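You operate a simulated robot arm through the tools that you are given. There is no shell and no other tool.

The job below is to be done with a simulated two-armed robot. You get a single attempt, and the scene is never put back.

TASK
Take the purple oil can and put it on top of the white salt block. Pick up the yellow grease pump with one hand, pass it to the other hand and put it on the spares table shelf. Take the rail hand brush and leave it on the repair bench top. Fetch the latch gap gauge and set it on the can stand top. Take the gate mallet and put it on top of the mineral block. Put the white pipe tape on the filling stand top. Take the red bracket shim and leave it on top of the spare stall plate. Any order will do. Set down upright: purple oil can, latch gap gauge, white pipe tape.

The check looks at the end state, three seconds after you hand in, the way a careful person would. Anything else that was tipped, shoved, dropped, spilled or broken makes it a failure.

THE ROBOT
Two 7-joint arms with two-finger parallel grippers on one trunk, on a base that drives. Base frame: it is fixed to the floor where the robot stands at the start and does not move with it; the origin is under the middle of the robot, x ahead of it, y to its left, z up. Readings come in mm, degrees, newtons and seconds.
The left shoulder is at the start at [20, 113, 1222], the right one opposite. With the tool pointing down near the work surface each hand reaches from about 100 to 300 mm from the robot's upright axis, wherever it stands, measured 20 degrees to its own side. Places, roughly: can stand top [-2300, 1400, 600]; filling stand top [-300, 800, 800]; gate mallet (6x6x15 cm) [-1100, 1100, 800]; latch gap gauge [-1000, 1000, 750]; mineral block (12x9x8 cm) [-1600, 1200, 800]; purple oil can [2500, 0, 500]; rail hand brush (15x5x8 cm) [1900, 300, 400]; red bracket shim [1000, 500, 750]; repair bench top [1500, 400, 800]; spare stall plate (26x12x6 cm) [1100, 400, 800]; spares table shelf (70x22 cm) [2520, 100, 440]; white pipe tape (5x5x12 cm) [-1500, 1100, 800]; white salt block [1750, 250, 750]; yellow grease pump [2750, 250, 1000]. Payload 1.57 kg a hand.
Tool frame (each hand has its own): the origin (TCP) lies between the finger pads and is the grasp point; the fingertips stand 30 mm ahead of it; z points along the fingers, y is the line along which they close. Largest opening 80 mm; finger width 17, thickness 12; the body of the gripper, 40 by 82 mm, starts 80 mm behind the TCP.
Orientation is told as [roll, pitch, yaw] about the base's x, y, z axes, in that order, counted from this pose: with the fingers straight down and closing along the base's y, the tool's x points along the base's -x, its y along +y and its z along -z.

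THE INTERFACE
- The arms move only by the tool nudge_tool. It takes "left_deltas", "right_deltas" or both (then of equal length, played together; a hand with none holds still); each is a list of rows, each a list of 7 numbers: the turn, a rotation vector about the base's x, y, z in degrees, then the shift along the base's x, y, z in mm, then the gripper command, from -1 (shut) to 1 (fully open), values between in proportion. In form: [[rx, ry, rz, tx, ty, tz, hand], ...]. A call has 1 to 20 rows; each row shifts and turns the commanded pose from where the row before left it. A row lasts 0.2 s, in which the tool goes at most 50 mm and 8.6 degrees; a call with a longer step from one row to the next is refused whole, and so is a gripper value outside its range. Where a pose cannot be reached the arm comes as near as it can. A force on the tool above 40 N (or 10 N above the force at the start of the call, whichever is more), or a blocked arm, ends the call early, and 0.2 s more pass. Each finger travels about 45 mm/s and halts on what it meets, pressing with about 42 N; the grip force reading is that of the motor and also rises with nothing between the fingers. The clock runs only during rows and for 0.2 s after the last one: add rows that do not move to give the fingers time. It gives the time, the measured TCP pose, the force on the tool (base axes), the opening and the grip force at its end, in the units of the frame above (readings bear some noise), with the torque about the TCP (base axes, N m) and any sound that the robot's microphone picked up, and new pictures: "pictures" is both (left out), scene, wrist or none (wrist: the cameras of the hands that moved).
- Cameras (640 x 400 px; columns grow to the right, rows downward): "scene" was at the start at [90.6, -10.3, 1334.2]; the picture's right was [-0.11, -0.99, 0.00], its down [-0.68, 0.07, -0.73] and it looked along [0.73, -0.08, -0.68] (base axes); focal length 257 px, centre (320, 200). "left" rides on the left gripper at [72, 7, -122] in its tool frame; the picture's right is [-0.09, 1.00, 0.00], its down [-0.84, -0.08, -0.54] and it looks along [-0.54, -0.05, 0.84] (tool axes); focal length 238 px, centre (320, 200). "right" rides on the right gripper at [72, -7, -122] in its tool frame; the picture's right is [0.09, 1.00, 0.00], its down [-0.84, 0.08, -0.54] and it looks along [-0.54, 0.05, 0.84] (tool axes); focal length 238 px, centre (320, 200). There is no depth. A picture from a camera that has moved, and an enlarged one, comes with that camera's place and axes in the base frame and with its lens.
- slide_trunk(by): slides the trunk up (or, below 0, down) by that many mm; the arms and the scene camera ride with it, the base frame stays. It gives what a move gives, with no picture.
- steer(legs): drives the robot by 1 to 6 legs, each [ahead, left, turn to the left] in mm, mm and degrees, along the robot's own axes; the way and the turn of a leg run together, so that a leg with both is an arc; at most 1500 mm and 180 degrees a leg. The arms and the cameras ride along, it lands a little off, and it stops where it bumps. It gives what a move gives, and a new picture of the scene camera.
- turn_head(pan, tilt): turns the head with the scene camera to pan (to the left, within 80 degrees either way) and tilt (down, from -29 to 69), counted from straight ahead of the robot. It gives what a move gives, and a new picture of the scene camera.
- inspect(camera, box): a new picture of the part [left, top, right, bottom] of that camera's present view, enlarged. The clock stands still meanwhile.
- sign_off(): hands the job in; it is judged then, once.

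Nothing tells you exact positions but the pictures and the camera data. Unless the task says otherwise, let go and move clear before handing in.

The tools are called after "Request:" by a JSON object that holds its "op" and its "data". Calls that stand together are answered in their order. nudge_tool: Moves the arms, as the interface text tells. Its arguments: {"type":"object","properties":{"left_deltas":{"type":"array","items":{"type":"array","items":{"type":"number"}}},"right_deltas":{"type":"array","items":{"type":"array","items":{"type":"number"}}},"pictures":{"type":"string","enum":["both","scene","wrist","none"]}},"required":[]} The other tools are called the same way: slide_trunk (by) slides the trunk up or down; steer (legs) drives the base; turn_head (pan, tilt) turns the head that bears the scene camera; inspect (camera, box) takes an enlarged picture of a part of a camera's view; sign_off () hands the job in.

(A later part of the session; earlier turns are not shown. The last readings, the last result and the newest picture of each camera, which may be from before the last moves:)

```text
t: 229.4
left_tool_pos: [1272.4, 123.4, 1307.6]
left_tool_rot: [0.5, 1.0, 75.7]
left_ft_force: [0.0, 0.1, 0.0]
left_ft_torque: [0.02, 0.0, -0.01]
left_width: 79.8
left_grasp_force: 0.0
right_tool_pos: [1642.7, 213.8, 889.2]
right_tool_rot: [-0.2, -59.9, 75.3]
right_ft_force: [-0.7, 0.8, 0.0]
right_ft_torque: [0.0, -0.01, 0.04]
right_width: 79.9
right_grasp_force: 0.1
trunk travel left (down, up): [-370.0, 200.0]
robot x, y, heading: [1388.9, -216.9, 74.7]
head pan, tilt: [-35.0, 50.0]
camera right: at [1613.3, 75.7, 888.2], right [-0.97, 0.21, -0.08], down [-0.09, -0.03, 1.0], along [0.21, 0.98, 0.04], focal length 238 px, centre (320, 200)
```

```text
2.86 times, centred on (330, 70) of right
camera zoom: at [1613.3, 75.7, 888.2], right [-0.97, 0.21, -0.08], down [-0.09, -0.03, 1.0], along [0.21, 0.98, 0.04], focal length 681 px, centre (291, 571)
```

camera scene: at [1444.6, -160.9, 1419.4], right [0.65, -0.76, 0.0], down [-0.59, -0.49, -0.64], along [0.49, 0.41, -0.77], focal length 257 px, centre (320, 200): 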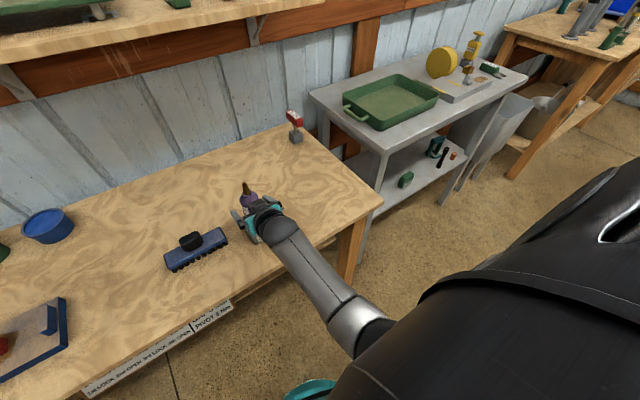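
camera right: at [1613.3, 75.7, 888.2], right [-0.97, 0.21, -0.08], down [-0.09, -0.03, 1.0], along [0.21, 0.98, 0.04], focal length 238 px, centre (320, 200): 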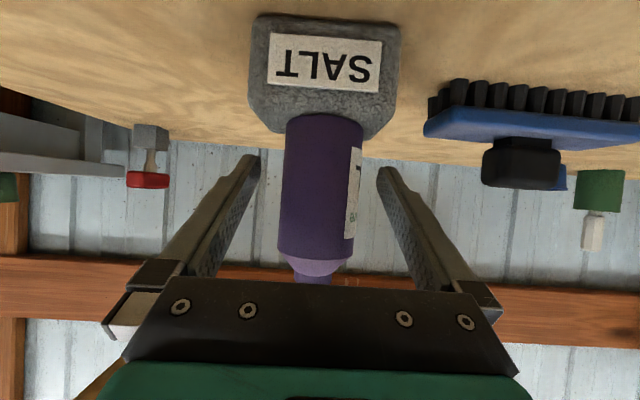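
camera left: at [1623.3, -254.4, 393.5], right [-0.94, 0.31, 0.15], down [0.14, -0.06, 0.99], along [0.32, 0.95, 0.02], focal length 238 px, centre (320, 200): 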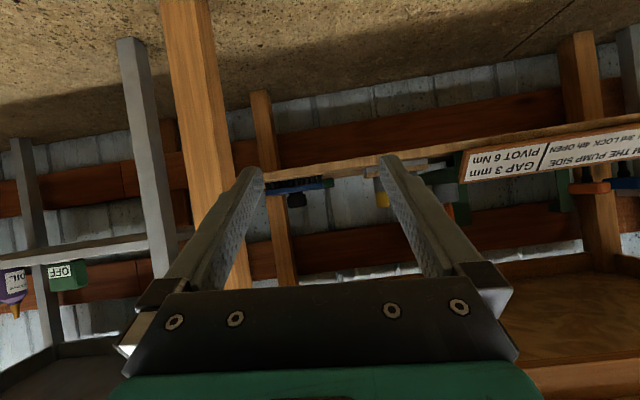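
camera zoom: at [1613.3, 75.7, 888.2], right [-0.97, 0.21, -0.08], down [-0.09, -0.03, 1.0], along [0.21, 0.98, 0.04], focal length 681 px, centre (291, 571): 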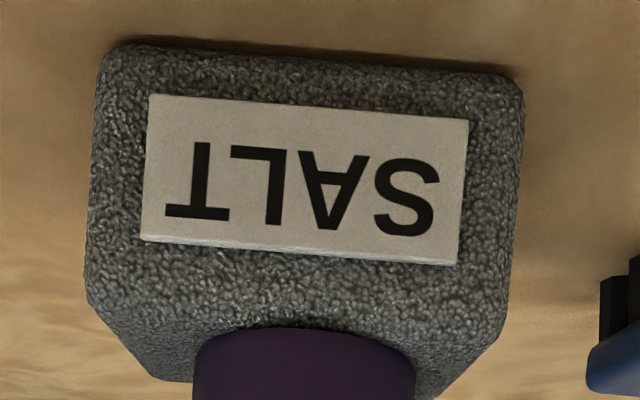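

Request:
{"op": "nudge_tool", "data": {"right_deltas": [[0, 0, 0, -2.6, -9.7, 0, 1], [0, 0, 0, -5.2, -19.3, 0, 1], [0, 0, 0, -5.2, -19.3, 0, 1], [0, 0, 0, -5.2, -19.3, 0, 1], [0, 0, 0, -5.2, -19.3, 0, 1], [0, 0, 0, 0, 0, 0, 1]], "pictures": "wrist"}}

Request:
{"op": "steer", "data": {"legs": [[-220, 0, 0]]}}

Request:
{"op": "turn_head", "data": {"pan": -10, "tilt": 45}}

Request:
{"op": "inspect", "data": {"camera": "right", "box": [160, 0, 480, 200]}}

```text
t: 230.8
left_tool_pos: [1272.5, 124.1, 1307.0]
left_tool_rot: [0.6, 1.0, 75.6]
left_ft_force: [0.3, -0.1, 0.3]
left_ft_torque: [0.04, -0.01, 0.01]
left_width: 80.2
left_grasp_force: 0.0
right_tool_pos: [1620.0, 128.5, 886.7]
right_tool_rot: [-0.1, -59.9, 75.4]
right_ft_force: [0.0, -0.8, 0.6]
right_ft_torque: [-0.02, -0.01, 0.01]
right_width: 80.1
right_grasp_force: 0.1
trunk travel left (down, up): [-370.0, 200.0]
robot x, y, heading: [1384.9, -219.4, 75.2]
head pan, tilt: [-35.0, 50.0]
camera right: at [1589.5, -9.3, 886.4], right [-0.97, 0.21, -0.08], down [-0.09, -0.03, 1.0], along [0.21, 0.98, 0.05], focal length 238 px, centre (320, 200)
```

right: 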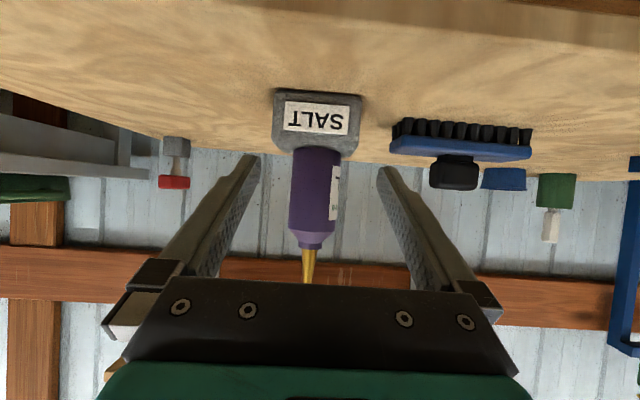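

```text
t: 232.5
left_tool_pos: [1213.8, -90.6, 1308.5]
left_tool_rot: [0.6, 0.8, 75.9]
left_ft_force: [-0.8, -1.0, 0.6]
left_ft_torque: [0.01, 0.03, 0.03]
left_width: 79.8
left_grasp_force: 0.0
right_tool_pos: [1562.0, -84.3, 887.6]
right_tool_rot: [-0.2, -59.9, 75.5]
right_ft_force: [0.4, 0.1, -0.4]
right_ft_torque: [0.02, 0.03, -0.01]
right_width: 79.9
right_grasp_force: 0.0
trunk travel left (down, up): [-370.0, 200.0]
robot x, y, heading: [1328.2, -432.2, 75.1]
head pan, tilt: [-35.0, 50.0]
camera scene: at [1388.1, -374.9, 1419.5], right [0.65, -0.76, 0.0], down [-0.58, -0.49, -0.64], along [0.49, 0.42, -0.77], focal length 257 px, centre (320, 200)
```

scene: 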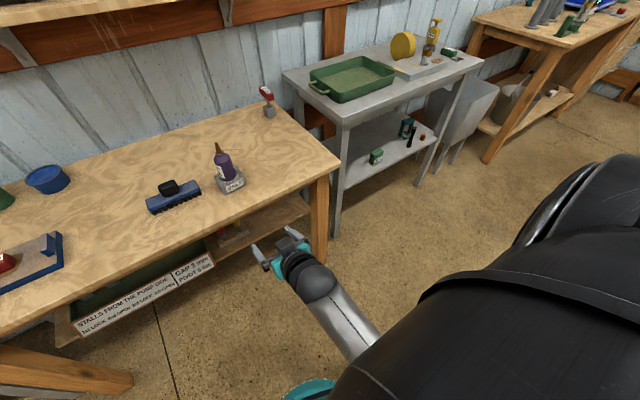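

```text
t: 233.4
left_tool_pos: [1214.9, -89.4, 1307.2]
left_tool_rot: [0.4, 1.0, 76.0]
left_ft_force: [-0.2, 0.1, 0.0]
left_ft_torque: [0.01, 0.02, 0.01]
left_width: 79.9
left_grasp_force: 0.1
right_tool_pos: [1561.5, -83.7, 886.4]
right_tool_rot: [-0.2, -59.9, 75.5]
right_ft_force: [0.1, 0.5, 0.1]
right_ft_torque: [0.0, -0.03, -0.01]
right_width: 80.0
right_grasp_force: 0.1
trunk travel left (down, up): [-370.0, 200.0]
robot x, y, heading: [1328.8, -434.8, 75.6]
head pan, tilt: [-10.0, 45.0]
camera scene: at [1363.6, -350.0, 1426.3], right [0.91, -0.42, 0.0], down [-0.3, -0.64, -0.71], along [0.3, 0.64, -0.71], focal length 257 px, centre (320, 200)
```

scene: 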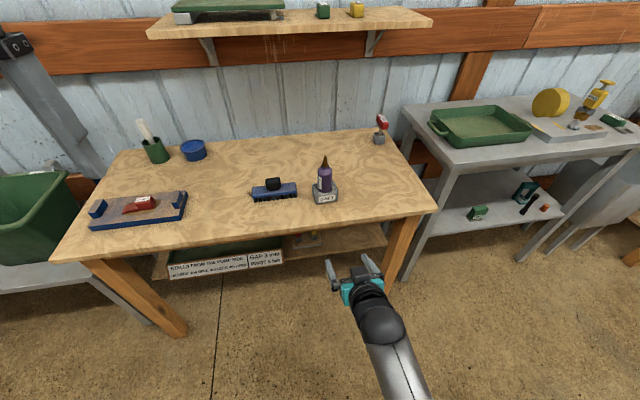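

```text
2.00 times, centred on (320, 100) of right
camera zoom: at [1532.8, -221.8, 886.4], right [-0.97, 0.21, -0.08], down [-0.09, -0.03, 1.0], along [0.2, 0.98, 0.05], focal length 477 px, centre (320, 400)
```

zoom: 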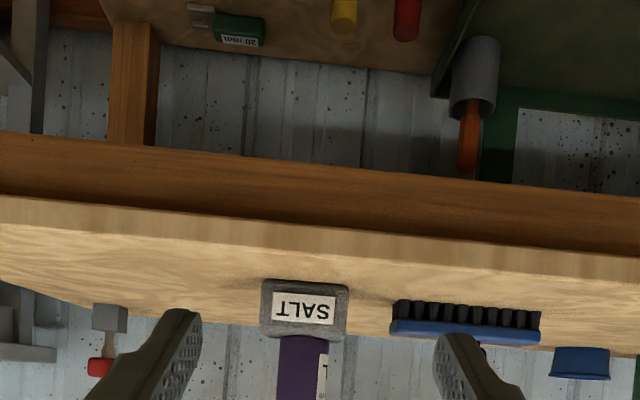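

Oil can done. Next the grease pump: I drive to the right end of the spares table to view it closely.

Request:
{"op": "steer", "data": {"legs": [[0, -1431, -0.5]]}}

Request:
{"op": "turn_head", "data": {"pan": 5, "tilt": 35}}

Request:
{"op": "inspect", "data": {"camera": "scene", "box": [200, 60, 360, 160]}}

```text
t: 240.4
left_tool_pos: [2558.1, -435.3, 1307.7]
left_tool_rot: [0.6, 0.9, 76.8]
left_ft_force: [0.6, 0.0, 0.9]
left_ft_torque: [0.0, 0.01, -0.03]
left_width: 79.9
left_grasp_force: 0.1
right_tool_pos: [2903.8, -422.8, 887.2]
right_tool_rot: [-0.2, -59.9, 76.3]
right_ft_force: [0.5, -0.1, 1.1]
right_ft_torque: [0.0, -0.01, 0.01]
right_width: 80.1
right_grasp_force: 0.0
trunk travel left (down, up): [-370.0, 200.0]
robot x, y, heading: [2676.7, -773.6, 76.2]
head pan, tilt: [-10.0, 45.0]
camera scene: at [2710.0, -692.6, 1426.3], right [0.91, -0.4, 0.0], down [-0.29, -0.65, -0.71], along [0.29, 0.65, -0.71], focal length 257 px, centre (320, 200)
```

scene: 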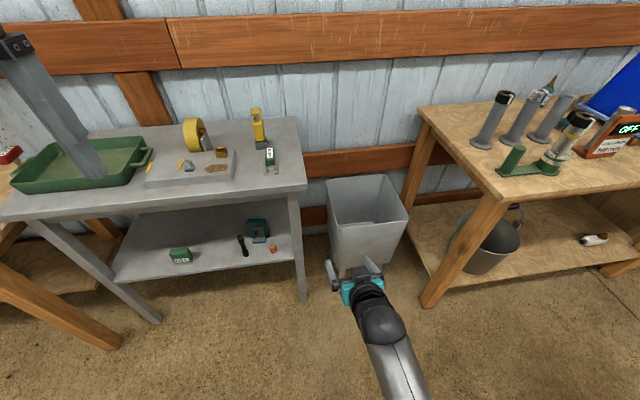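

```text
t: 241.1
left_tool_pos: [2557.9, -435.2, 1307.4]
left_tool_rot: [0.6, 1.0, 76.7]
left_ft_force: [0.9, 0.0, -0.4]
left_ft_torque: [-0.01, 0.0, -0.02]
left_width: 80.2
left_grasp_force: 0.0
right_tool_pos: [2904.0, -422.8, 887.7]
right_tool_rot: [-0.2, -59.9, 76.3]
right_ft_force: [-0.1, -0.1, -0.1]
right_ft_torque: [0.01, 0.0, 0.0]
right_width: 79.9
right_grasp_force: 0.0
trunk travel left (down, up): [-370.0, 200.0]
robot x, y, heading: [2674.6, -774.9, 76.3]
head pan, tilt: [5.0, 35.0]
camera scene: at [2690.6, -679.9, 1441.1], right [0.99, -0.15, 0.0], down [-0.09, -0.57, -0.82], along [0.13, 0.81, -0.57], focal length 257 px, centre (320, 200)
```

scene: 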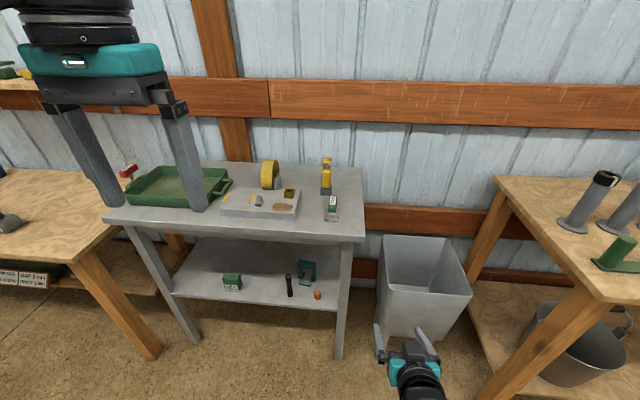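

```text
4.00 times, centred on (280, 110) of scene
camera zoom: at [2690.6, -679.9, 1441.1], right [0.99, -0.15, 0.0], down [-0.09, -0.57, -0.82], along [0.13, 0.81, -0.57], focal length 1029 px, centre (480, 560)
```

zoom: 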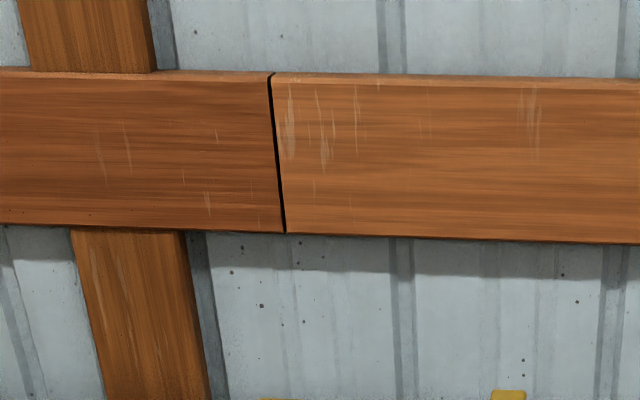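

Request:
{"op": "inspect", "data": {"camera": "scene", "box": [285, 145, 365, 225]}}

```text
5.00 times, centred on (325, 185) of scene
camera zoom: at [2690.6, -679.9, 1441.1], right [0.99, -0.15, 0.0], down [-0.09, -0.57, -0.82], along [0.13, 0.81, -0.57], focal length 1287 px, centre (295, 275)
```

zoom: 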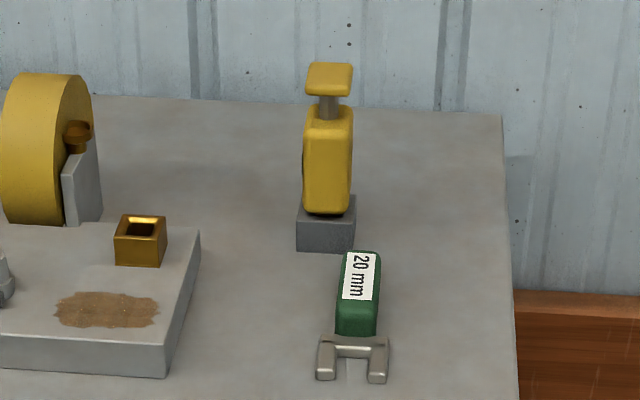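

I've triangulated the pump: yellow body z≈933–1008 on a grey base block, centre near (2840, 130), 36 mm wide. I'll pick it with the left hand from above, so I line up and drive closer.

Request:
{"op": "steer", "data": {"legs": [[0, -40, -1.6], [330, 0, 0]]}}

Request:
{"op": "turn_head", "data": {"pan": 15, "tilt": 50}}

Request:
{"op": "inspect", "data": {"camera": "scene", "box": [220, 60, 380, 190]}}

```text
t: 243.8
left_tool_pos: [2691.9, -123.6, 1308.1]
left_tool_rot: [0.5, 1.0, 75.3]
left_ft_force: [-0.7, 0.3, -0.1]
left_ft_torque: [-0.02, 0.0, -0.01]
left_width: 80.1
left_grasp_force: 0.1
right_tool_pos: [3039.1, -118.1, 886.9]
right_tool_rot: [-0.3, -59.8, 74.9]
right_ft_force: [0.1, 0.6, 0.2]
right_ft_torque: [0.01, 0.02, -0.02]
right_width: 80.1
right_grasp_force: 0.1
trunk travel left (down, up): [-370.0, 200.0]
robot x, y, heading: [2800.1, -463.6, 74.7]
head pan, tilt: [5.0, 35.0]
camera scene: at [2819.1, -370.6, 1441.1], right [0.98, -0.18, 0.0], down [-0.1, -0.56, -0.82], along [0.15, 0.81, -0.57], focal length 257 px, centre (320, 200)
```

scene: 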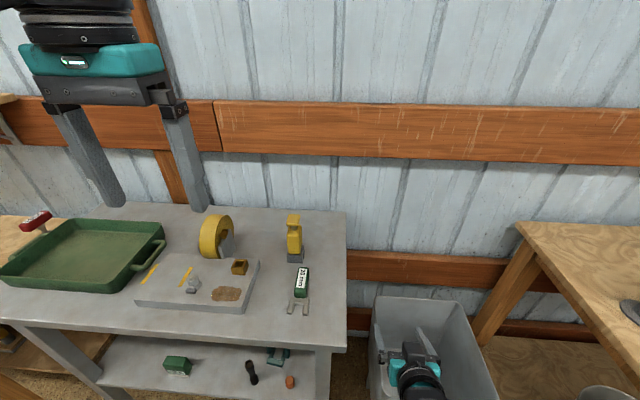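

```text
t: 244.6
left_tool_pos: [2692.1, -123.3, 1306.6]
left_tool_rot: [0.6, 1.1, 75.3]
left_ft_force: [0.9, 0.6, 0.3]
left_ft_torque: [-0.01, 0.01, -0.01]
left_width: 79.9
left_grasp_force: 0.0
right_tool_pos: [3038.4, -120.1, 886.9]
right_tool_rot: [-0.2, -59.9, 74.9]
right_ft_force: [0.4, -0.4, -0.1]
right_ft_torque: [0.02, 0.0, 0.01]
right_width: 80.3
right_grasp_force: 0.1
trunk travel left (down, up): [-370.0, 200.0]
robot x, y, heading: [2802.5, -467.8, 74.6]
head pan, tilt: [15.0, 50.0]
camera scene: at [2803.7, -380.9, 1419.4], right [1.0, 0.0, 0.0], down [0.0, -0.77, -0.64], along [0.0, 0.64, -0.77], focal length 257 px, centre (320, 200)
```

scene: 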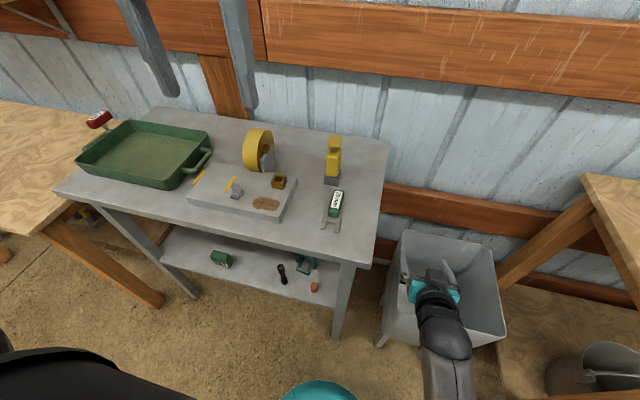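

```text
3.08 times, centred on (300, 125) of scene
camera zoom: at [2803.7, -380.9, 1419.4], right [1.0, 0.0, 0.0], down [0.0, -0.77, -0.64], along [0.0, 0.64, -0.77], focal length 792 px, centre (382, 431)
```

zoom: 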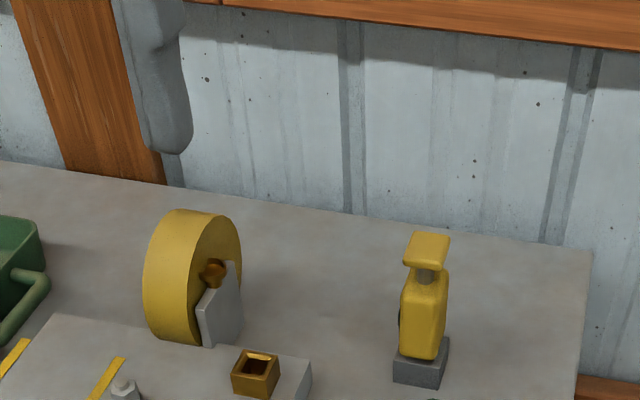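

Request:
{"op": "steer", "data": {"legs": [[120, 0, 0]]}}

Request:
{"op": "nudge_tool", "data": {"left_deltas": [[0, 0, 0, 15, 17, -15, 1], [0, 0, 0, 15, 17, -15, 1], [0, 0, 0, 15, 17, -15, 1], [0, 0, 0, 15, 17, -15, 1], [0, 0, 0, 15, 17, -15, 1], [0, 0, 0, 15, 17, -15, 1], [0, 0, 0, 15, 17, -15, 1], [0, 0, 0, 0, 0, 0, 1]]}}

```text
t: 245.8
left_tool_pos: [2724.0, -6.2, 1306.9]
left_tool_rot: [0.6, 1.1, 75.3]
left_ft_force: [0.3, 0.0, 0.5]
left_ft_torque: [0.01, 0.02, -0.01]
left_width: 80.0
left_grasp_force: 0.1
right_tool_pos: [3070.0, -3.8, 886.8]
right_tool_rot: [-0.2, -59.7, 74.8]
right_ft_force: [-0.4, -0.9, -0.2]
right_ft_torque: [-0.01, 0.02, -0.02]
right_width: 80.0
right_grasp_force: 0.0
trunk travel left (down, up): [-370.0, 200.0]
robot x, y, heading: [2835.9, -347.7, 74.7]
head pan, tilt: [15.0, 50.0]
camera scene: at [2835.6, -263.6, 1419.3], right [1.0, 0.0, 0.0], down [0.0, -0.77, -0.64], along [0.0, 0.64, -0.77], focal length 257 px, centre (320, 200)
```

scene: 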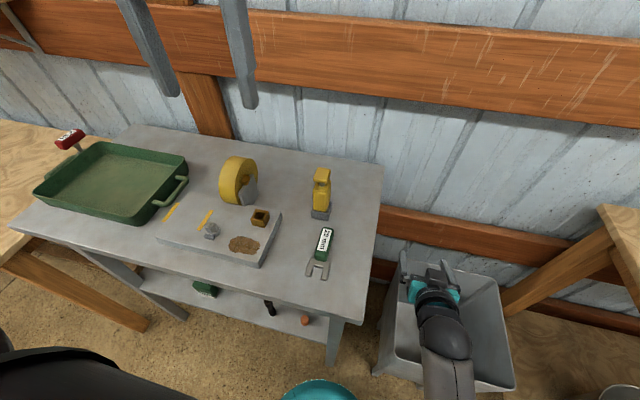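

```text
t: 247.6
left_tool_pos: [2826.0, 110.7, 1203.0]
left_tool_rot: [0.6, 1.0, 75.3]
left_ft_force: [-0.5, -0.7, 0.6]
left_ft_torque: [0.02, -0.01, 0.01]
left_width: 80.0
left_grasp_force: 0.0
right_tool_pos: [3070.4, -5.0, 886.6]
right_tool_rot: [-0.1, -59.9, 74.9]
right_ft_force: [1.1, -0.4, 0.5]
right_ft_torque: [0.01, -0.02, -0.02]
right_width: 80.2
right_grasp_force: 0.0
trunk travel left (down, up): [-370.0, 200.0]
robot x, y, heading: [2837.0, -352.6, 74.8]
head pan, tilt: [15.0, 50.0]
camera scene: at [2835.0, -265.1, 1419.4], right [1.0, 0.0, 0.0], down [0.0, -0.77, -0.64], along [0.0, 0.64, -0.77], focal length 257 px, centre (320, 200)
camera left: at [2804.1, 43.9, 1326.0], right [-0.94, 0.34, 0.01], down [0.29, 0.8, 0.53], along [0.17, 0.5, -0.85], focal length 238 px, centre (320, 200)
```

scene: 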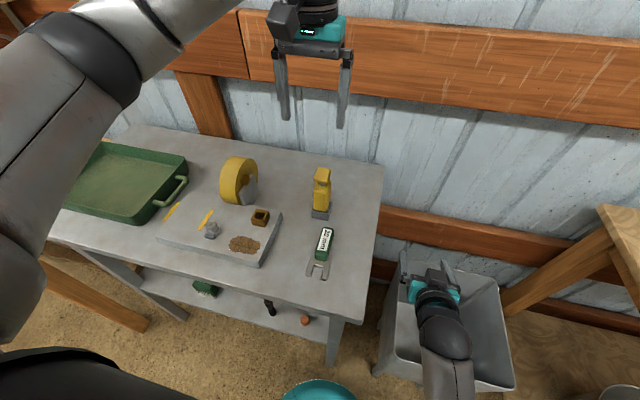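
left: 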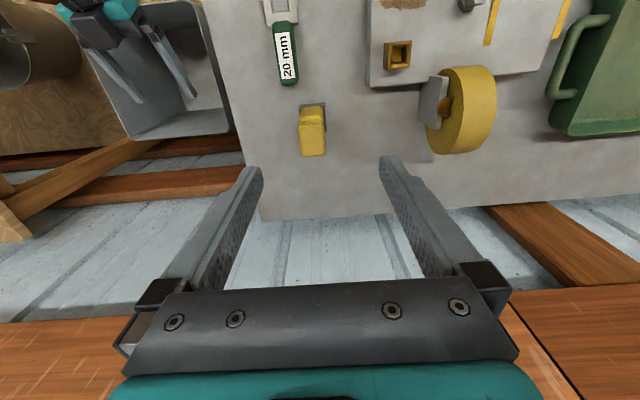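

Request:
{"op": "inspect", "data": {"camera": "left", "box": [270, 80, 360, 180]}}

```text
4.00 times, centred on (315, 130) of left
camera zoom: at [2804.1, 43.9, 1326.0], right [-0.94, 0.34, 0.01], down [0.29, 0.8, 0.53], along [0.17, 0.5, -0.85], focal length 953 px, centre (340, 480)
```

zoom: 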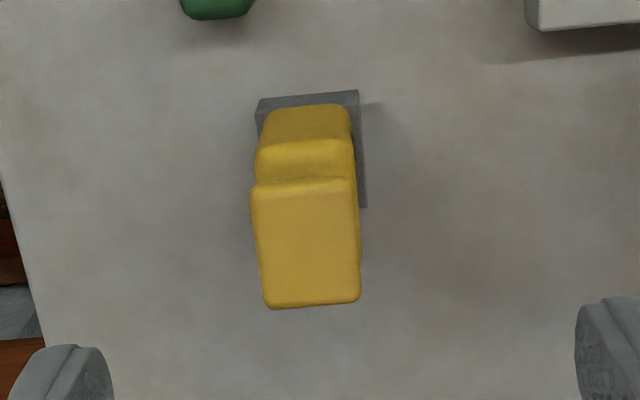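

The T-handle top is 33×43 mm at (2842, 128), z≈1042. I'll grip that handle, leaving the body free for the right hand. I move above it and descend partway.

Request:
{"op": "nudge_tool", "data": {"left_deltas": [[0, 0, 0, 8, 9, -10, 1], [0, 0, 0, 8, 8.3, -20, 1], [0, 0, 0, 0, 0, -25, 1], [0, 0, 0, 0, 0, -25, 1], [0, 0, 0, 0, 0, -25, 1], [0, 0, 0, 0, 0, -15, 1], [0, 0, 0, 0, 0, 0, 1]]}}

Request:
{"op": "inspect", "data": {"camera": "left", "box": [240, 80, 400, 230]}}

```text
t: 249.2
left_tool_pos: [2845.4, 128.0, 1081.3]
left_tool_rot: [0.5, 0.9, 75.4]
left_ft_force: [1.1, 0.5, 0.3]
left_ft_torque: [0.02, 0.01, -0.03]
left_width: 79.6
left_grasp_force: 0.0
right_tool_pos: [3069.4, -3.7, 887.7]
right_tool_rot: [-0.3, -59.9, 75.0]
right_ft_force: [-0.4, 0.0, -0.1]
right_ft_torque: [0.01, 0.04, -0.01]
right_width: 79.8
right_grasp_force: 0.0
trunk travel left (down, up): [-370.0, 200.0]
robot x, y, heading: [2834.3, -350.7, 74.7]
head pan, tilt: [15.0, 50.0]
camera scene: at [2835.2, -264.9, 1419.4], right [1.0, 0.0, 0.0], down [0.0, -0.77, -0.64], along [0.0, 0.64, -0.77], focal length 257 px, centre (320, 200)
camera left: at [2822.4, 63.3, 1205.1], right [-0.94, 0.34, 0.01], down [0.29, 0.8, 0.53], along [0.17, 0.5, -0.85], focal length 238 px, centre (320, 200)
```

scene: 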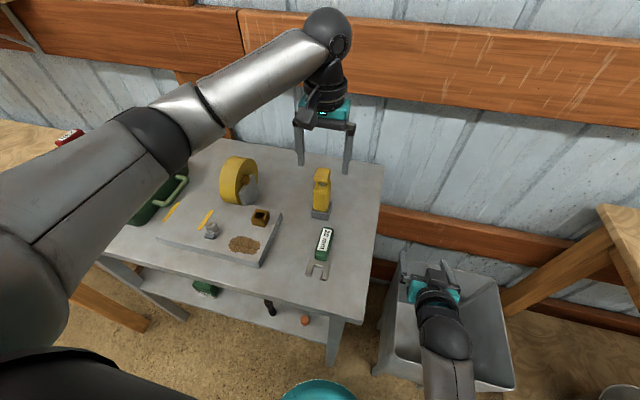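
left: 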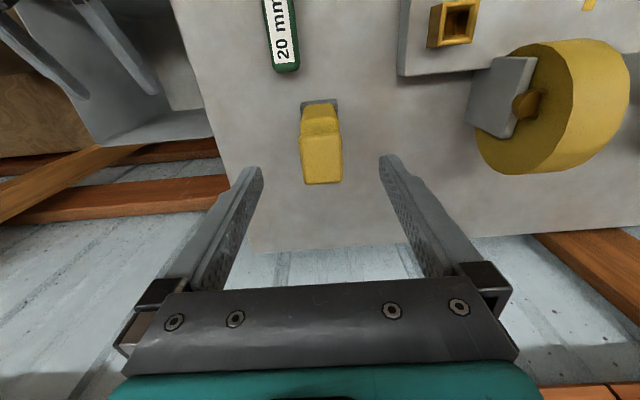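

```text
2.67 times, centred on (320, 155) of left
camera zoom: at [2822.4, 63.3, 1205.1], right [-0.94, 0.34, 0.01], down [0.29, 0.8, 0.53], along [0.17, 0.5, -0.85], focal length 636 px, centre (320, 320)
```

zoom: 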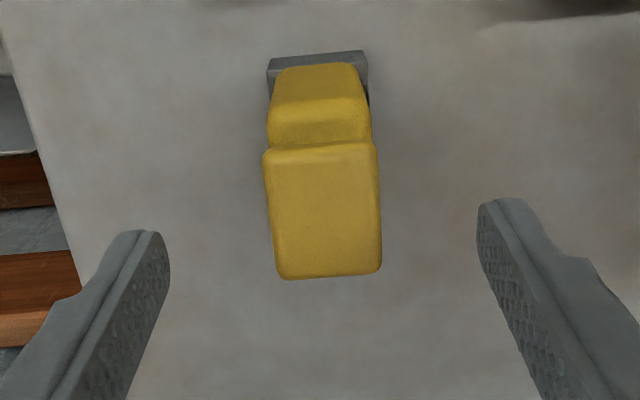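

Well centred. I lower to the handle and close.

Request:
{"op": "nudge_tool", "data": {"left_deltas": [[0, 0, 0, -2, -1, -15, 1], [0, 0, 0, 0, 0, -15, 1], [0, 0, 0, 0, 0, -9, 1], [0, 0, 0, 0, 0, 0, 0.6], [0, 0, 0, 0, 0, 0, 0.2], [0, 0, 0, 0, 0, 0, -0.3], [0, 0, 0, 0, 0, 0, -1], [0, 0, 0, 0, 0, 0, -1], [0, 0, 0, 0, 0, 0, -1]]}}

```text
t: 251.2
left_tool_pos: [2843.8, 128.2, 1043.0]
left_tool_rot: [0.5, 0.9, 75.3]
left_ft_force: [-0.1, -0.1, 0.6]
left_ft_torque: [-0.02, -0.05, 0.02]
left_width: 30.7
left_grasp_force: 39.0
right_tool_pos: [3071.3, -4.0, 886.7]
right_tool_rot: [-0.2, -59.9, 75.0]
right_ft_force: [-0.1, 1.2, -0.2]
right_ft_torque: [0.01, -0.04, -0.03]
right_width: 80.1
right_grasp_force: 0.1
trunk travel left (down, up): [-370.0, 200.0]
robot x, y, heading: [2836.2, -348.5, 74.6]
head pan, tilt: [15.0, 50.0]
camera scene: at [2835.3, -264.9, 1419.4], right [1.0, 0.0, 0.0], down [0.0, -0.77, -0.64], along [0.0, 0.64, -0.77], focal length 257 px, centre (320, 200)
camera left: at [2820.7, 62.5, 1166.5], right [-0.94, 0.34, 0.01], down [0.29, 0.8, 0.53], along [0.17, 0.5, -0.85], focal length 238 px, centre (320, 200)
```

scene: 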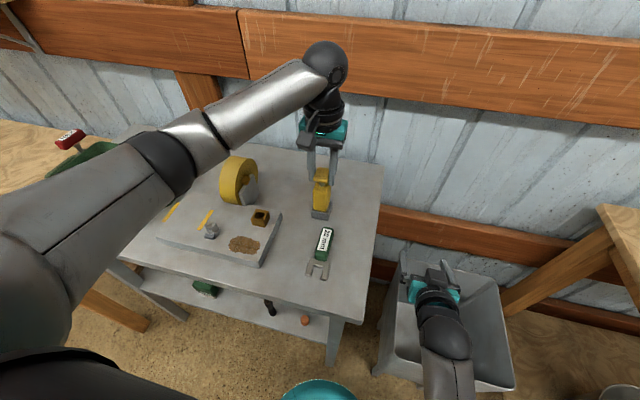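
left: 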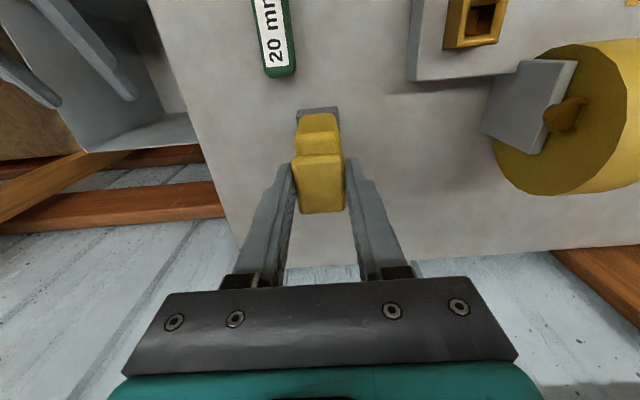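

Gripped at 30.7 mm. I lift slowly and watch whether the base comes along.

Request:
{"op": "nudge_tool", "data": {"left_deltas": [[0, 0, 0, 0, 0, 3, -1], [0, 0, 0, 0, 0, 5, -1], [0, 0, 0, 0, 0, 6, -1], [0, 0, 0, 0, 0, 6, -1], [0, 0, 0, 0, 0, 6, -1], [0, 0, 0, 0, 0, 6, -1], [0, 0, 0, 0, 0, 6, -1], [0, 0, 0, 0, 0, 6, -1], [0, 0, 0, 0, 0, 0, -1]]}}

Request:
{"op": "inspect", "data": {"camera": "scene", "box": [280, 120, 380, 230]}}

```text
t: 253.2
left_tool_pos: [2842.1, 129.3, 1086.9]
left_tool_rot: [0.5, 0.9, 75.3]
left_ft_force: [0.3, -0.9, -3.1]
left_ft_torque: [0.0, -0.01, -0.01]
left_width: 30.8
left_grasp_force: 40.0
right_tool_pos: [3069.4, -3.3, 887.4]
right_tool_rot: [-0.2, -59.8, 74.9]
right_ft_force: [0.6, -0.1, 0.4]
right_ft_torque: [0.0, -0.01, -0.01]
right_width: 80.0
right_grasp_force: 0.0
trunk travel left (down, up): [-370.0, 200.0]
robot x, y, heading: [2833.8, -349.7, 74.6]
head pan, tilt: [15.0, 50.0]
camera scene: at [2835.3, -264.7, 1419.4], right [1.0, 0.0, 0.0], down [0.0, -0.77, -0.64], along [0.0, 0.64, -0.77], focal length 257 px, centre (320, 200)
camera left: at [2820.5, 63.2, 1209.6], right [-0.94, 0.34, 0.01], down [0.29, 0.8, 0.53], along [0.17, 0.5, -0.85], focal length 238 px, centre (320, 200)
```

scene: 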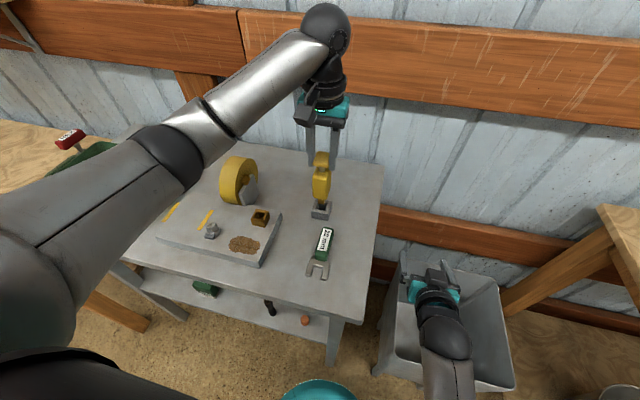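
left: 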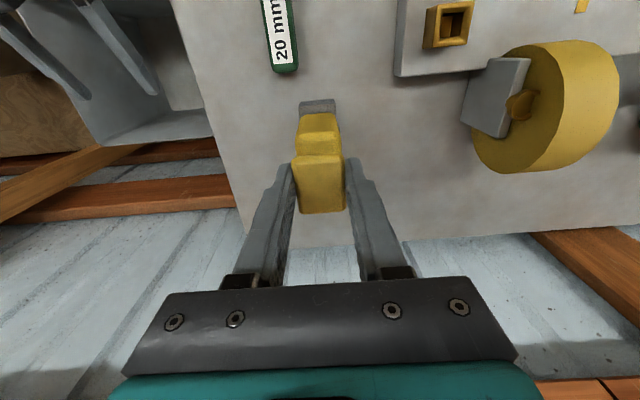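

```text
3.64 times, centred on (330, 175) of scene
camera zoom: at [2835.3, -264.7, 1419.4], right [1.0, 0.0, 0.0], down [0.0, -0.77, -0.64], along [0.0, 0.64, -0.77], focal length 936 px, centre (284, 291)
```

zoom: 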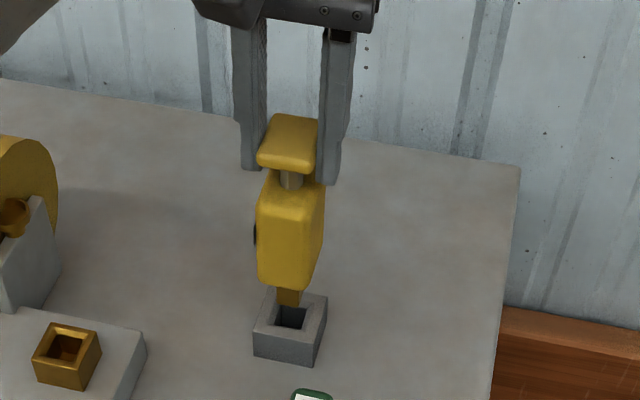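

The pump has a nozzle that was seated in the grey socket, which stays put. I lift it fully out.

Request:
{"op": "nudge_tool", "data": {"left_deltas": [[0, 0, 0, 0, 0, 8, -1], [0, 0, 0, 0, 0, 10, -1], [0, 0, 0, 0, 0, 10, -1], [0, 0, 0, 0, 0, 10, -1], [0, 0, 0, 0, 0, 10, -1], [0, 0, 0, 0, 0, 10, -1], [0, 0, 0, 0, 0, 10, -1], [0, 0, 0, 0, 0, 5, -1], [0, 0, 0, 0, 0, 0, -1]], "pictures": "none"}}

Request:
{"op": "inspect", "data": {"camera": "scene", "box": [260, 80, 400, 230]}}

```text
t: 255.2
left_tool_pos: [2842.1, 129.2, 1160.7]
left_tool_rot: [0.6, 1.0, 75.4]
left_ft_force: [0.5, 0.5, -3.3]
left_ft_torque: [0.0, -0.01, 0.01]
left_width: 30.6
left_grasp_force: 39.8
right_tool_pos: [3069.6, -3.4, 887.0]
right_tool_rot: [-0.1, -59.9, 74.9]
right_ft_force: [0.2, 0.3, 0.8]
right_ft_torque: [0.0, -0.03, 0.01]
right_width: 79.8
right_grasp_force: 0.0
trunk travel left (down, up): [-370.0, 200.0]
robot x, y, heading: [2835.2, -345.6, 74.7]
head pan, tilt: [15.0, 50.0]
```

```text
2.67 times, centred on (330, 155) of scene
camera zoom: at [2835.3, -264.7, 1419.4], right [1.0, 0.0, 0.0], down [0.0, -0.77, -0.64], along [0.0, 0.64, -0.77], focal length 686 px, centre (293, 320)
```

zoom: 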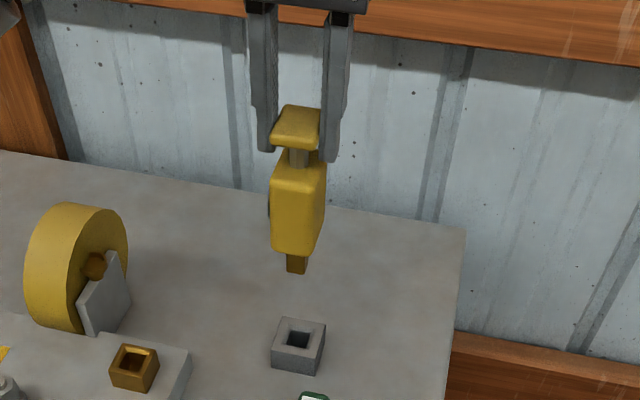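

The pump is free, weighing about 0.3 kg. I back away from the table for the handover in open space.

Request:
{"op": "steer", "data": {"legs": [[-360, 0, 0]]}}

```text
t: 257.6
left_tool_pos: [2746.1, -227.7, 1161.0]
left_tool_rot: [0.6, 0.8, 75.2]
left_ft_force: [0.6, 0.4, -2.9]
left_ft_torque: [0.02, 0.05, -0.02]
left_width: 30.6
left_grasp_force: 39.2
right_tool_pos: [2973.7, -361.1, 887.6]
right_tool_rot: [-0.2, -59.9, 74.7]
right_ft_force: [0.1, -0.5, 0.6]
right_ft_torque: [-0.01, -0.04, -0.03]
right_width: 80.1
right_grasp_force: 0.0
trunk travel left (down, up): [-370.0, 200.0]
robot x, y, heading: [2738.0, -707.4, 74.5]
head pan, tilt: [15.0, 50.0]
camera scene: at [2737.9, -620.9, 1419.4], right [1.0, -0.01, 0.0], down [0.0, -0.77, -0.64], along [0.0, 0.64, -0.77], focal length 257 px, centre (320, 200)
```

scene: 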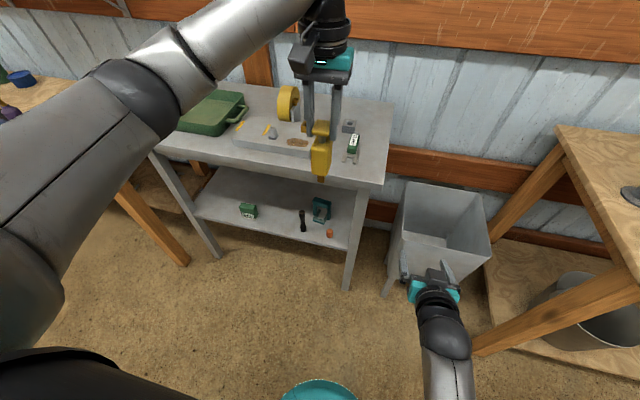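

I tilt the left hand forward so the pump's nozzle points forward, bringing it lower in front of me.

Request:
{"op": "nudge_tool", "data": {"left_deltas": [[0, 0, 0, 0, -12, -20, -1], [0, 0, 0, 0, -12, -25, -1], [6.2, -1.7, 0, 0, -12, -25, -1], [6.2, -1.7, 0, 0, -12, -25, -1], [6.2, -1.7, 0, 0, -12, -25, -1], [6.2, -1.7, 0, 0, -12, -25, -1], [6.2, -1.7, 0, 0, -12, -25, -1], [6.2, -1.7, 0, 0, -12, -25, -1], [6.2, -1.7, 0, 0, -12, -25, -1], [6.2, -1.7, 0, 0, -12, -25, -1], [6.2, -1.7, 0, 0, -5, -25, -1], [0, 0, 0, 0, 0, -20, -1], [0, 0, 0, 0, 0, 0, -1]]}}

```text
t: 260.4
left_tool_pos: [2745.4, -351.9, 869.8]
left_tool_rot: [-0.2, -57.0, 75.6]
left_ft_force: [0.3, -0.1, -3.1]
left_ft_torque: [-0.21, 0.03, -0.03]
left_width: 30.9
left_grasp_force: 39.8
right_tool_pos: [2973.2, -360.3, 886.8]
right_tool_rot: [-0.2, -59.8, 74.8]
right_ft_force: [-1.1, -0.5, -0.1]
right_ft_torque: [0.01, 0.05, 0.01]
right_width: 80.2
right_grasp_force: 0.0
trunk travel left (down, up): [-370.0, 200.0]
robot x, y, heading: [2736.2, -707.5, 74.7]
head pan, tilt: [15.0, 50.0]
camera scene: at [2738.1, -620.3, 1419.4], right [1.0, -0.01, 0.0], down [0.0, -0.77, -0.64], along [0.0, 0.64, -0.77], focal length 257 px, centre (320, 200)
camera left: at [2704.4, -485.8, 876.7], right [-0.95, 0.3, 0.07], down [0.07, -0.02, 1.0], along [0.3, 0.95, -0.01], focal length 238 px, centre (320, 200)
```

scene: 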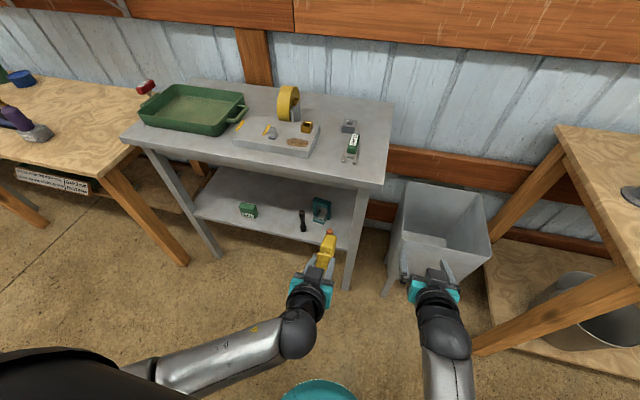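
left: 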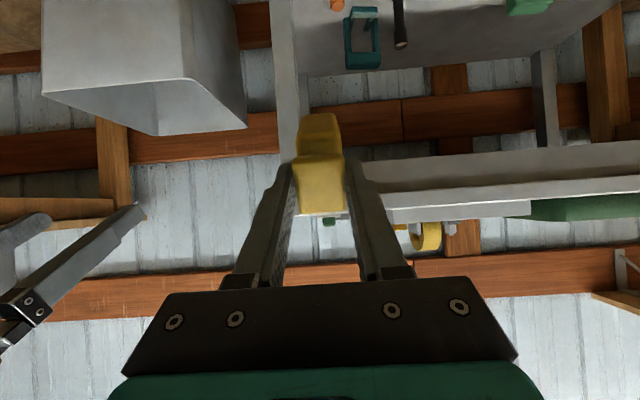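

The left hand holds the pump with nozzle forward. I lower it slightly and turn the right hand to point straight down, off to the right side.

Request:
{"op": "nudge_tool", "data": {"left_deltas": [[0, 0, 0, 0, 0, -10, -1], [0, 0, 0, 0, 0, -10, -1], [0, 0, 0, 0, 0, -10, -1], [0, 0, 0, 0, 0, -10, -1], [0, 0, 0, 0, 0, 0, -1], [0, 0, 0, 0, 0, 0, -1], [0, 0, 0, 0, 0, 0, -1], [0, 0, 0, 0, 0, 0, -1]], "right_deltas": [[-8.4, 2.3, 0, 0, 0, 5, 1], [-8.4, 2.3, 0, 0, 0, 5, 1], [-8.4, 2.3, 0, 0, 0, 5, 1], [-8.3, 2.3, 0, 0, 0, 0, 1], [-8.3, 2.3, 0, 0, 0, 0, 1], [-8.3, 2.3, 0, 0, 0, 0, 1], [-8, 2.2, 0, 0, 0, 0, 1], [0, 0, 0, 0, 0, 0, 1]]}}

```text
refused: row 1 steps farther than a row can; nothing moved
```

Request:
{"op": "nudge_tool", "data": {"left_deltas": [[0, 0, 0, 0, 0, -10, -1], [0, 0, 0, 0, 0, -10, -1], [0, 0, 0, 0, 0, -10, -1], [0, 0, 0, 0, 0, -10, -1], [0, 0, 0, 0, 0, 0, -1], [0, 0, 0, 0, 0, 0, -1], [0, 0, 0, 0, 0, 0, -1], [0, 0, 0, 0, 0, 0, -1]], "right_deltas": [[-8.2, 2.26, 0, 0, 0, 5, 1], [-8.2, 2.26, 0, 0, 0, 5, 1], [-8.2, 2.26, 0, 0, 0, 5, 1], [-8.2, 2.26, 0, 0, 0, 0, 1], [-8.2, 2.26, 0, 0, 0, 0, 1], [-8.2, 2.26, 0, 0, 0, 0, 1], [-8.2, 2.26, 0, 0, 0, 0, 1], [0, 0, 0, 0, 0, 0, 1]]}}

```text
t: 262.2
left_tool_pos: [2745.2, -351.0, 830.7]
left_tool_rot: [-0.3, -56.9, 75.7]
left_ft_force: [0.0, 0.1, -3.8]
left_ft_torque: [-0.16, 0.06, -0.02]
left_width: 30.6
left_grasp_force: 40.1
right_tool_pos: [2974.2, -361.5, 902.0]
right_tool_rot: [0.0, -0.3, 74.7]
right_ft_force: [0.1, 0.6, -0.4]
right_ft_torque: [-0.02, 0.01, -0.01]
right_width: 80.0
right_grasp_force: 0.1
trunk travel left (down, up): [-370.0, 200.0]
robot x, y, heading: [2734.3, -707.0, 74.6]
head pan, tilt: [15.0, 50.0]
camera scene: at [2738.1, -620.4, 1419.4], right [1.0, -0.01, 0.0], down [0.0, -0.77, -0.64], along [0.0, 0.64, -0.77], focal length 257 px, centre (320, 200)
camera right: at [2962.4, -432.1, 1023.4], right [-0.98, 0.17, 0.0], down [0.15, 0.83, 0.54], along [0.1, 0.54, -0.84], focal length 238 px, centre (320, 200)
camera left: at [2703.6, -486.2, 835.7], right [-0.95, 0.3, 0.07], down [0.07, -0.02, 1.0], along [0.3, 0.95, -0.01], focal length 238 px, centre (320, 200)
```

scene: 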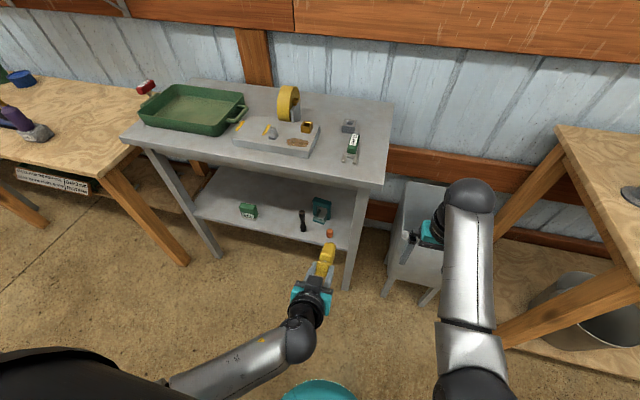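
right: 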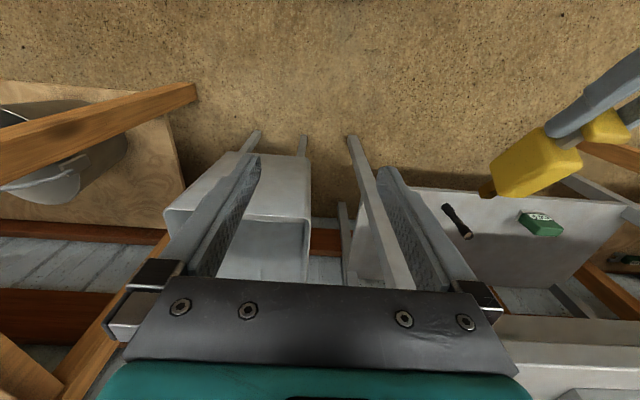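
left: 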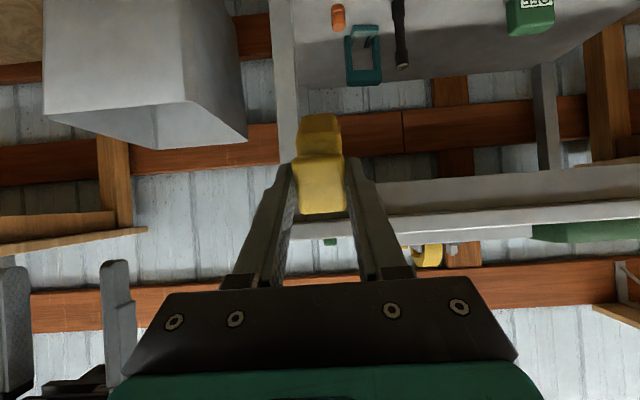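

Both hands are placed. I slide the right hand over above the pump body.

Request:
{"op": "nudge_tool", "data": {"right_deltas": [[0, 0, 0, -20, 7, 5, 1], [0, 0, 0, -28, 9, 0, 1], [0, 0, 0, -28, 9, 0, 1], [0, 0, 0, -28, 9, 0, 1], [0, 0, 0, -28, 9, 0, 1], [0, 0, 0, -28, 9, 0, 1], [0, 0, 0, -28, 9, 0, 1], [0, 0, 0, -25, 8, 0, 1], [0, 0, 0, 0, 0, 0, 1]]}}

Request:
{"op": "inspect", "data": {"camera": "right", "box": [240, 50, 400, 230]}}

```text
t: 263.5
left_tool_pos: [2744.4, -352.1, 828.4]
left_tool_rot: [-0.1, -56.8, 75.7]
left_ft_force: [0.6, 0.1, -4.2]
left_ft_torque: [-0.17, 0.08, 0.01]
left_width: 31.0
left_grasp_force: 39.5
right_tool_pos: [2920.9, -333.3, 881.4]
right_tool_rot: [-8.8, 0.1, 71.2]
right_ft_force: [-0.6, 0.0, 0.6]
right_ft_torque: [0.03, 0.01, -0.02]
right_width: 79.8
right_grasp_force: 0.1
trunk travel left (down, up): [-370.0, 200.0]
robot x, y, heading: [2737.0, -706.3, 74.5]
head pan, tilt: [15.0, 50.0]
stopped in row 6 (right hand): the arm was blocked; the commanded pose is now the measured one
camera scene: at [2738.2, -620.3, 1419.4], right [1.0, -0.01, 0.0], down [0.0, -0.77, -0.64], along [0.0, 0.64, -0.77], focal length 257 px, centre (320, 200)
camera right: at [2888.2, -396.1, 1002.0], right [-0.96, 0.23, -0.15], down [0.12, 0.84, 0.52], along [0.25, 0.48, -0.84], focal length 238 px, centre (320, 200)
```

scene: 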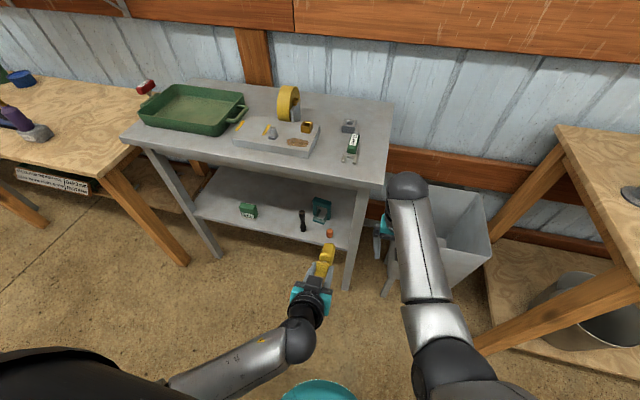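
right: 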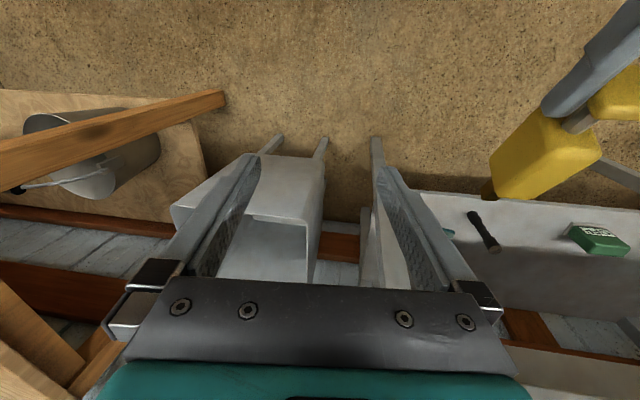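

```text
2.22 times, centred on (320, 140) of right
camera zoom: at [2888.2, -396.1, 1002.0], right [-0.96, 0.23, -0.15], down [0.12, 0.84, 0.52], along [0.25, 0.48, -0.84], focal length 530 px, centre (320, 333)
```

zoom: 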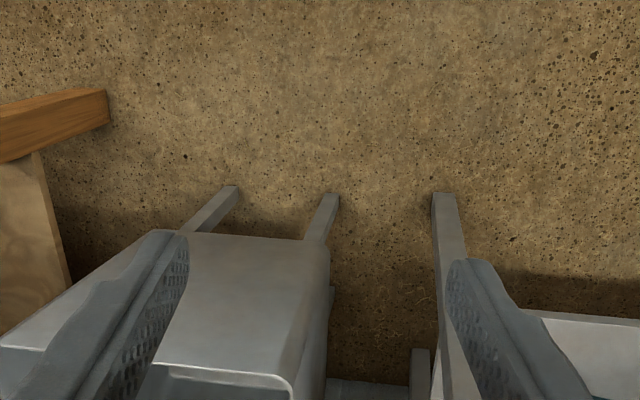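

The right arm can't cross further inward (elbow against my body), so the left hand will bring the pump over instead. I restore the right hand's pose a little to the right and higher.

Request:
{"op": "nudge_tool", "data": {"right_deltas": [[0.8, 2.2, 0.9, 8.4, -3.4, 11, 1], [0.8, 2.2, 0.9, 8.4, -3.4, 11, 1], [0.8, 2.2, 0.9, 8.4, -3.4, 11, 1], [0.5, 1.7, 0.8, 8.4, -3.4, 11, 1], [0, 0, 0, 0, 0, 0, 1]], "pictures": "none"}}

```text
t: 264.7
left_tool_pos: [2745.9, -351.4, 829.5]
left_tool_rot: [-0.2, -56.9, 75.6]
left_ft_force: [-0.1, -0.3, -2.4]
left_ft_torque: [-0.19, 0.02, -0.01]
left_width: 30.8
left_grasp_force: 39.7
right_tool_pos: [2954.3, -346.9, 921.7]
right_tool_rot: [0.2, -0.2, 74.8]
right_ft_force: [0.1, -1.2, -0.1]
right_ft_torque: [-0.05, 0.02, 0.05]
right_width: 79.8
right_grasp_force: 0.0
trunk travel left (down, up): [-370.0, 200.0]
robot x, y, heading: [2735.0, -704.4, 74.5]
head pan, tilt: [15.0, 50.0]
```

Now I yaw both hands about 50° clockwise and bring the left hand with the pump under the right hand.

Request:
{"op": "nudge_tool", "data": {"left_deltas": [[0, 0, -7, 20, -3, 0, -1], [0, 0, -7, 20, -3, 0, -1], [0, 0, -7, 20, -3, 0, -1], [0, 0, -7, 20, -3, 0, -1], [0, 0, -7, 20, -3, 0, -1], [0, 0, -7, 20, -2, 0, -1], [0, 0, -7, 15, -2, 0, -1], [0, 0, 0, 0, 0, 0, -1]], "right_deltas": [[0, 0, -7, 0, 0, 4, 1], [0, 0, -7, 0, 0, 4, 1], [0, 0, -7, 0, 0, 4, 1], [0, 0, -7, 0, 0, 0, 1], [0, 0, -7, 0, 0, 0, 1], [0, 0, -7, 0, 0, 0, 1], [0, 0, -7, 0, 0, 0, 1], [0, 0, 0, 0, 0, 0, 1]]}}

```text
t: 266.7
left_tool_pos: [2878.1, -370.1, 828.2]
left_tool_rot: [-0.1, -56.6, 26.5]
left_ft_force: [-1.1, 0.4, -3.4]
left_ft_torque: [-0.1, 0.19, 0.01]
left_width: 30.7
left_grasp_force: 39.7
right_tool_pos: [3006.6, -363.9, 927.2]
right_tool_rot: [-4.5, -4.3, 23.5]
right_ft_force: [0.3, 0.3, 0.6]
right_ft_torque: [-0.01, 0.0, 0.0]
right_width: 80.1
right_grasp_force: 0.1
trunk travel left (down, up): [-370.0, 200.0]
robot x, y, heading: [2733.9, -707.1, 74.6]
head pan, tilt: [15.0, 50.0]
stopped in row 8 (right hand): the arm was blocked; the commanded pose is now the measured one
camera scene: at [2738.3, -620.3, 1419.4], right [1.0, -0.01, 0.0], down [-0.01, -0.77, -0.64], along [0.0, 0.64, -0.77], focal length 257 px, centre (320, 200)
camera right: at [2932.5, -394.1, 1043.4], right [-0.48, 0.88, -0.08], down [0.68, 0.43, 0.6], along [0.56, 0.23, -0.8], focal length 238 px, centre (320, 200)
camera left: at [2749.2, -425.7, 834.7], right [-0.4, 0.91, 0.08], down [0.04, -0.06, 1.0], along [0.92, 0.4, -0.01], focal length 238 px, centre (320, 200)
```

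scene: 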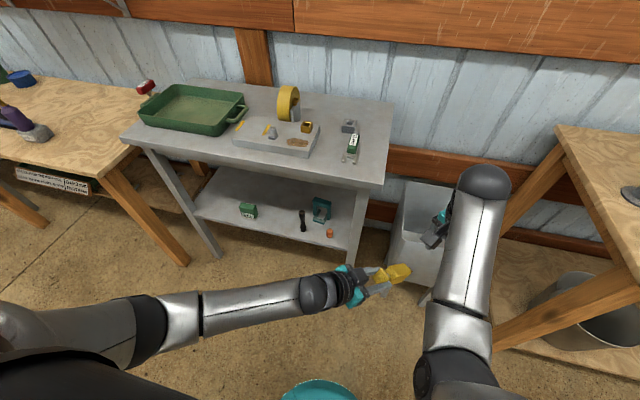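
right: 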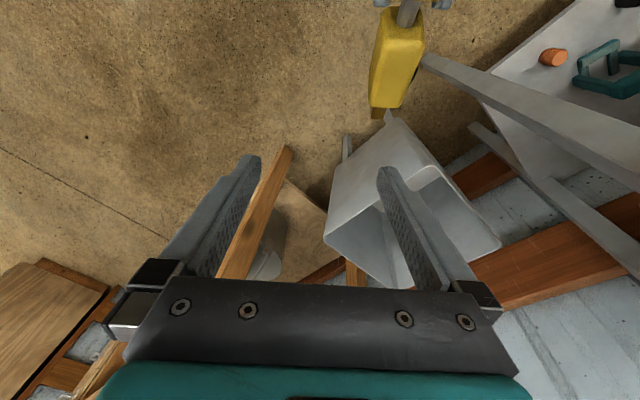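
left: 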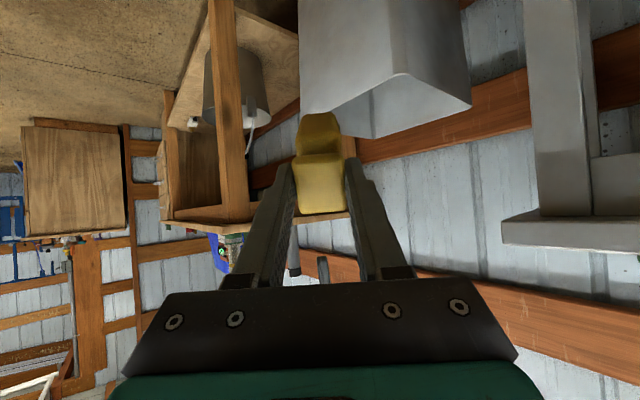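

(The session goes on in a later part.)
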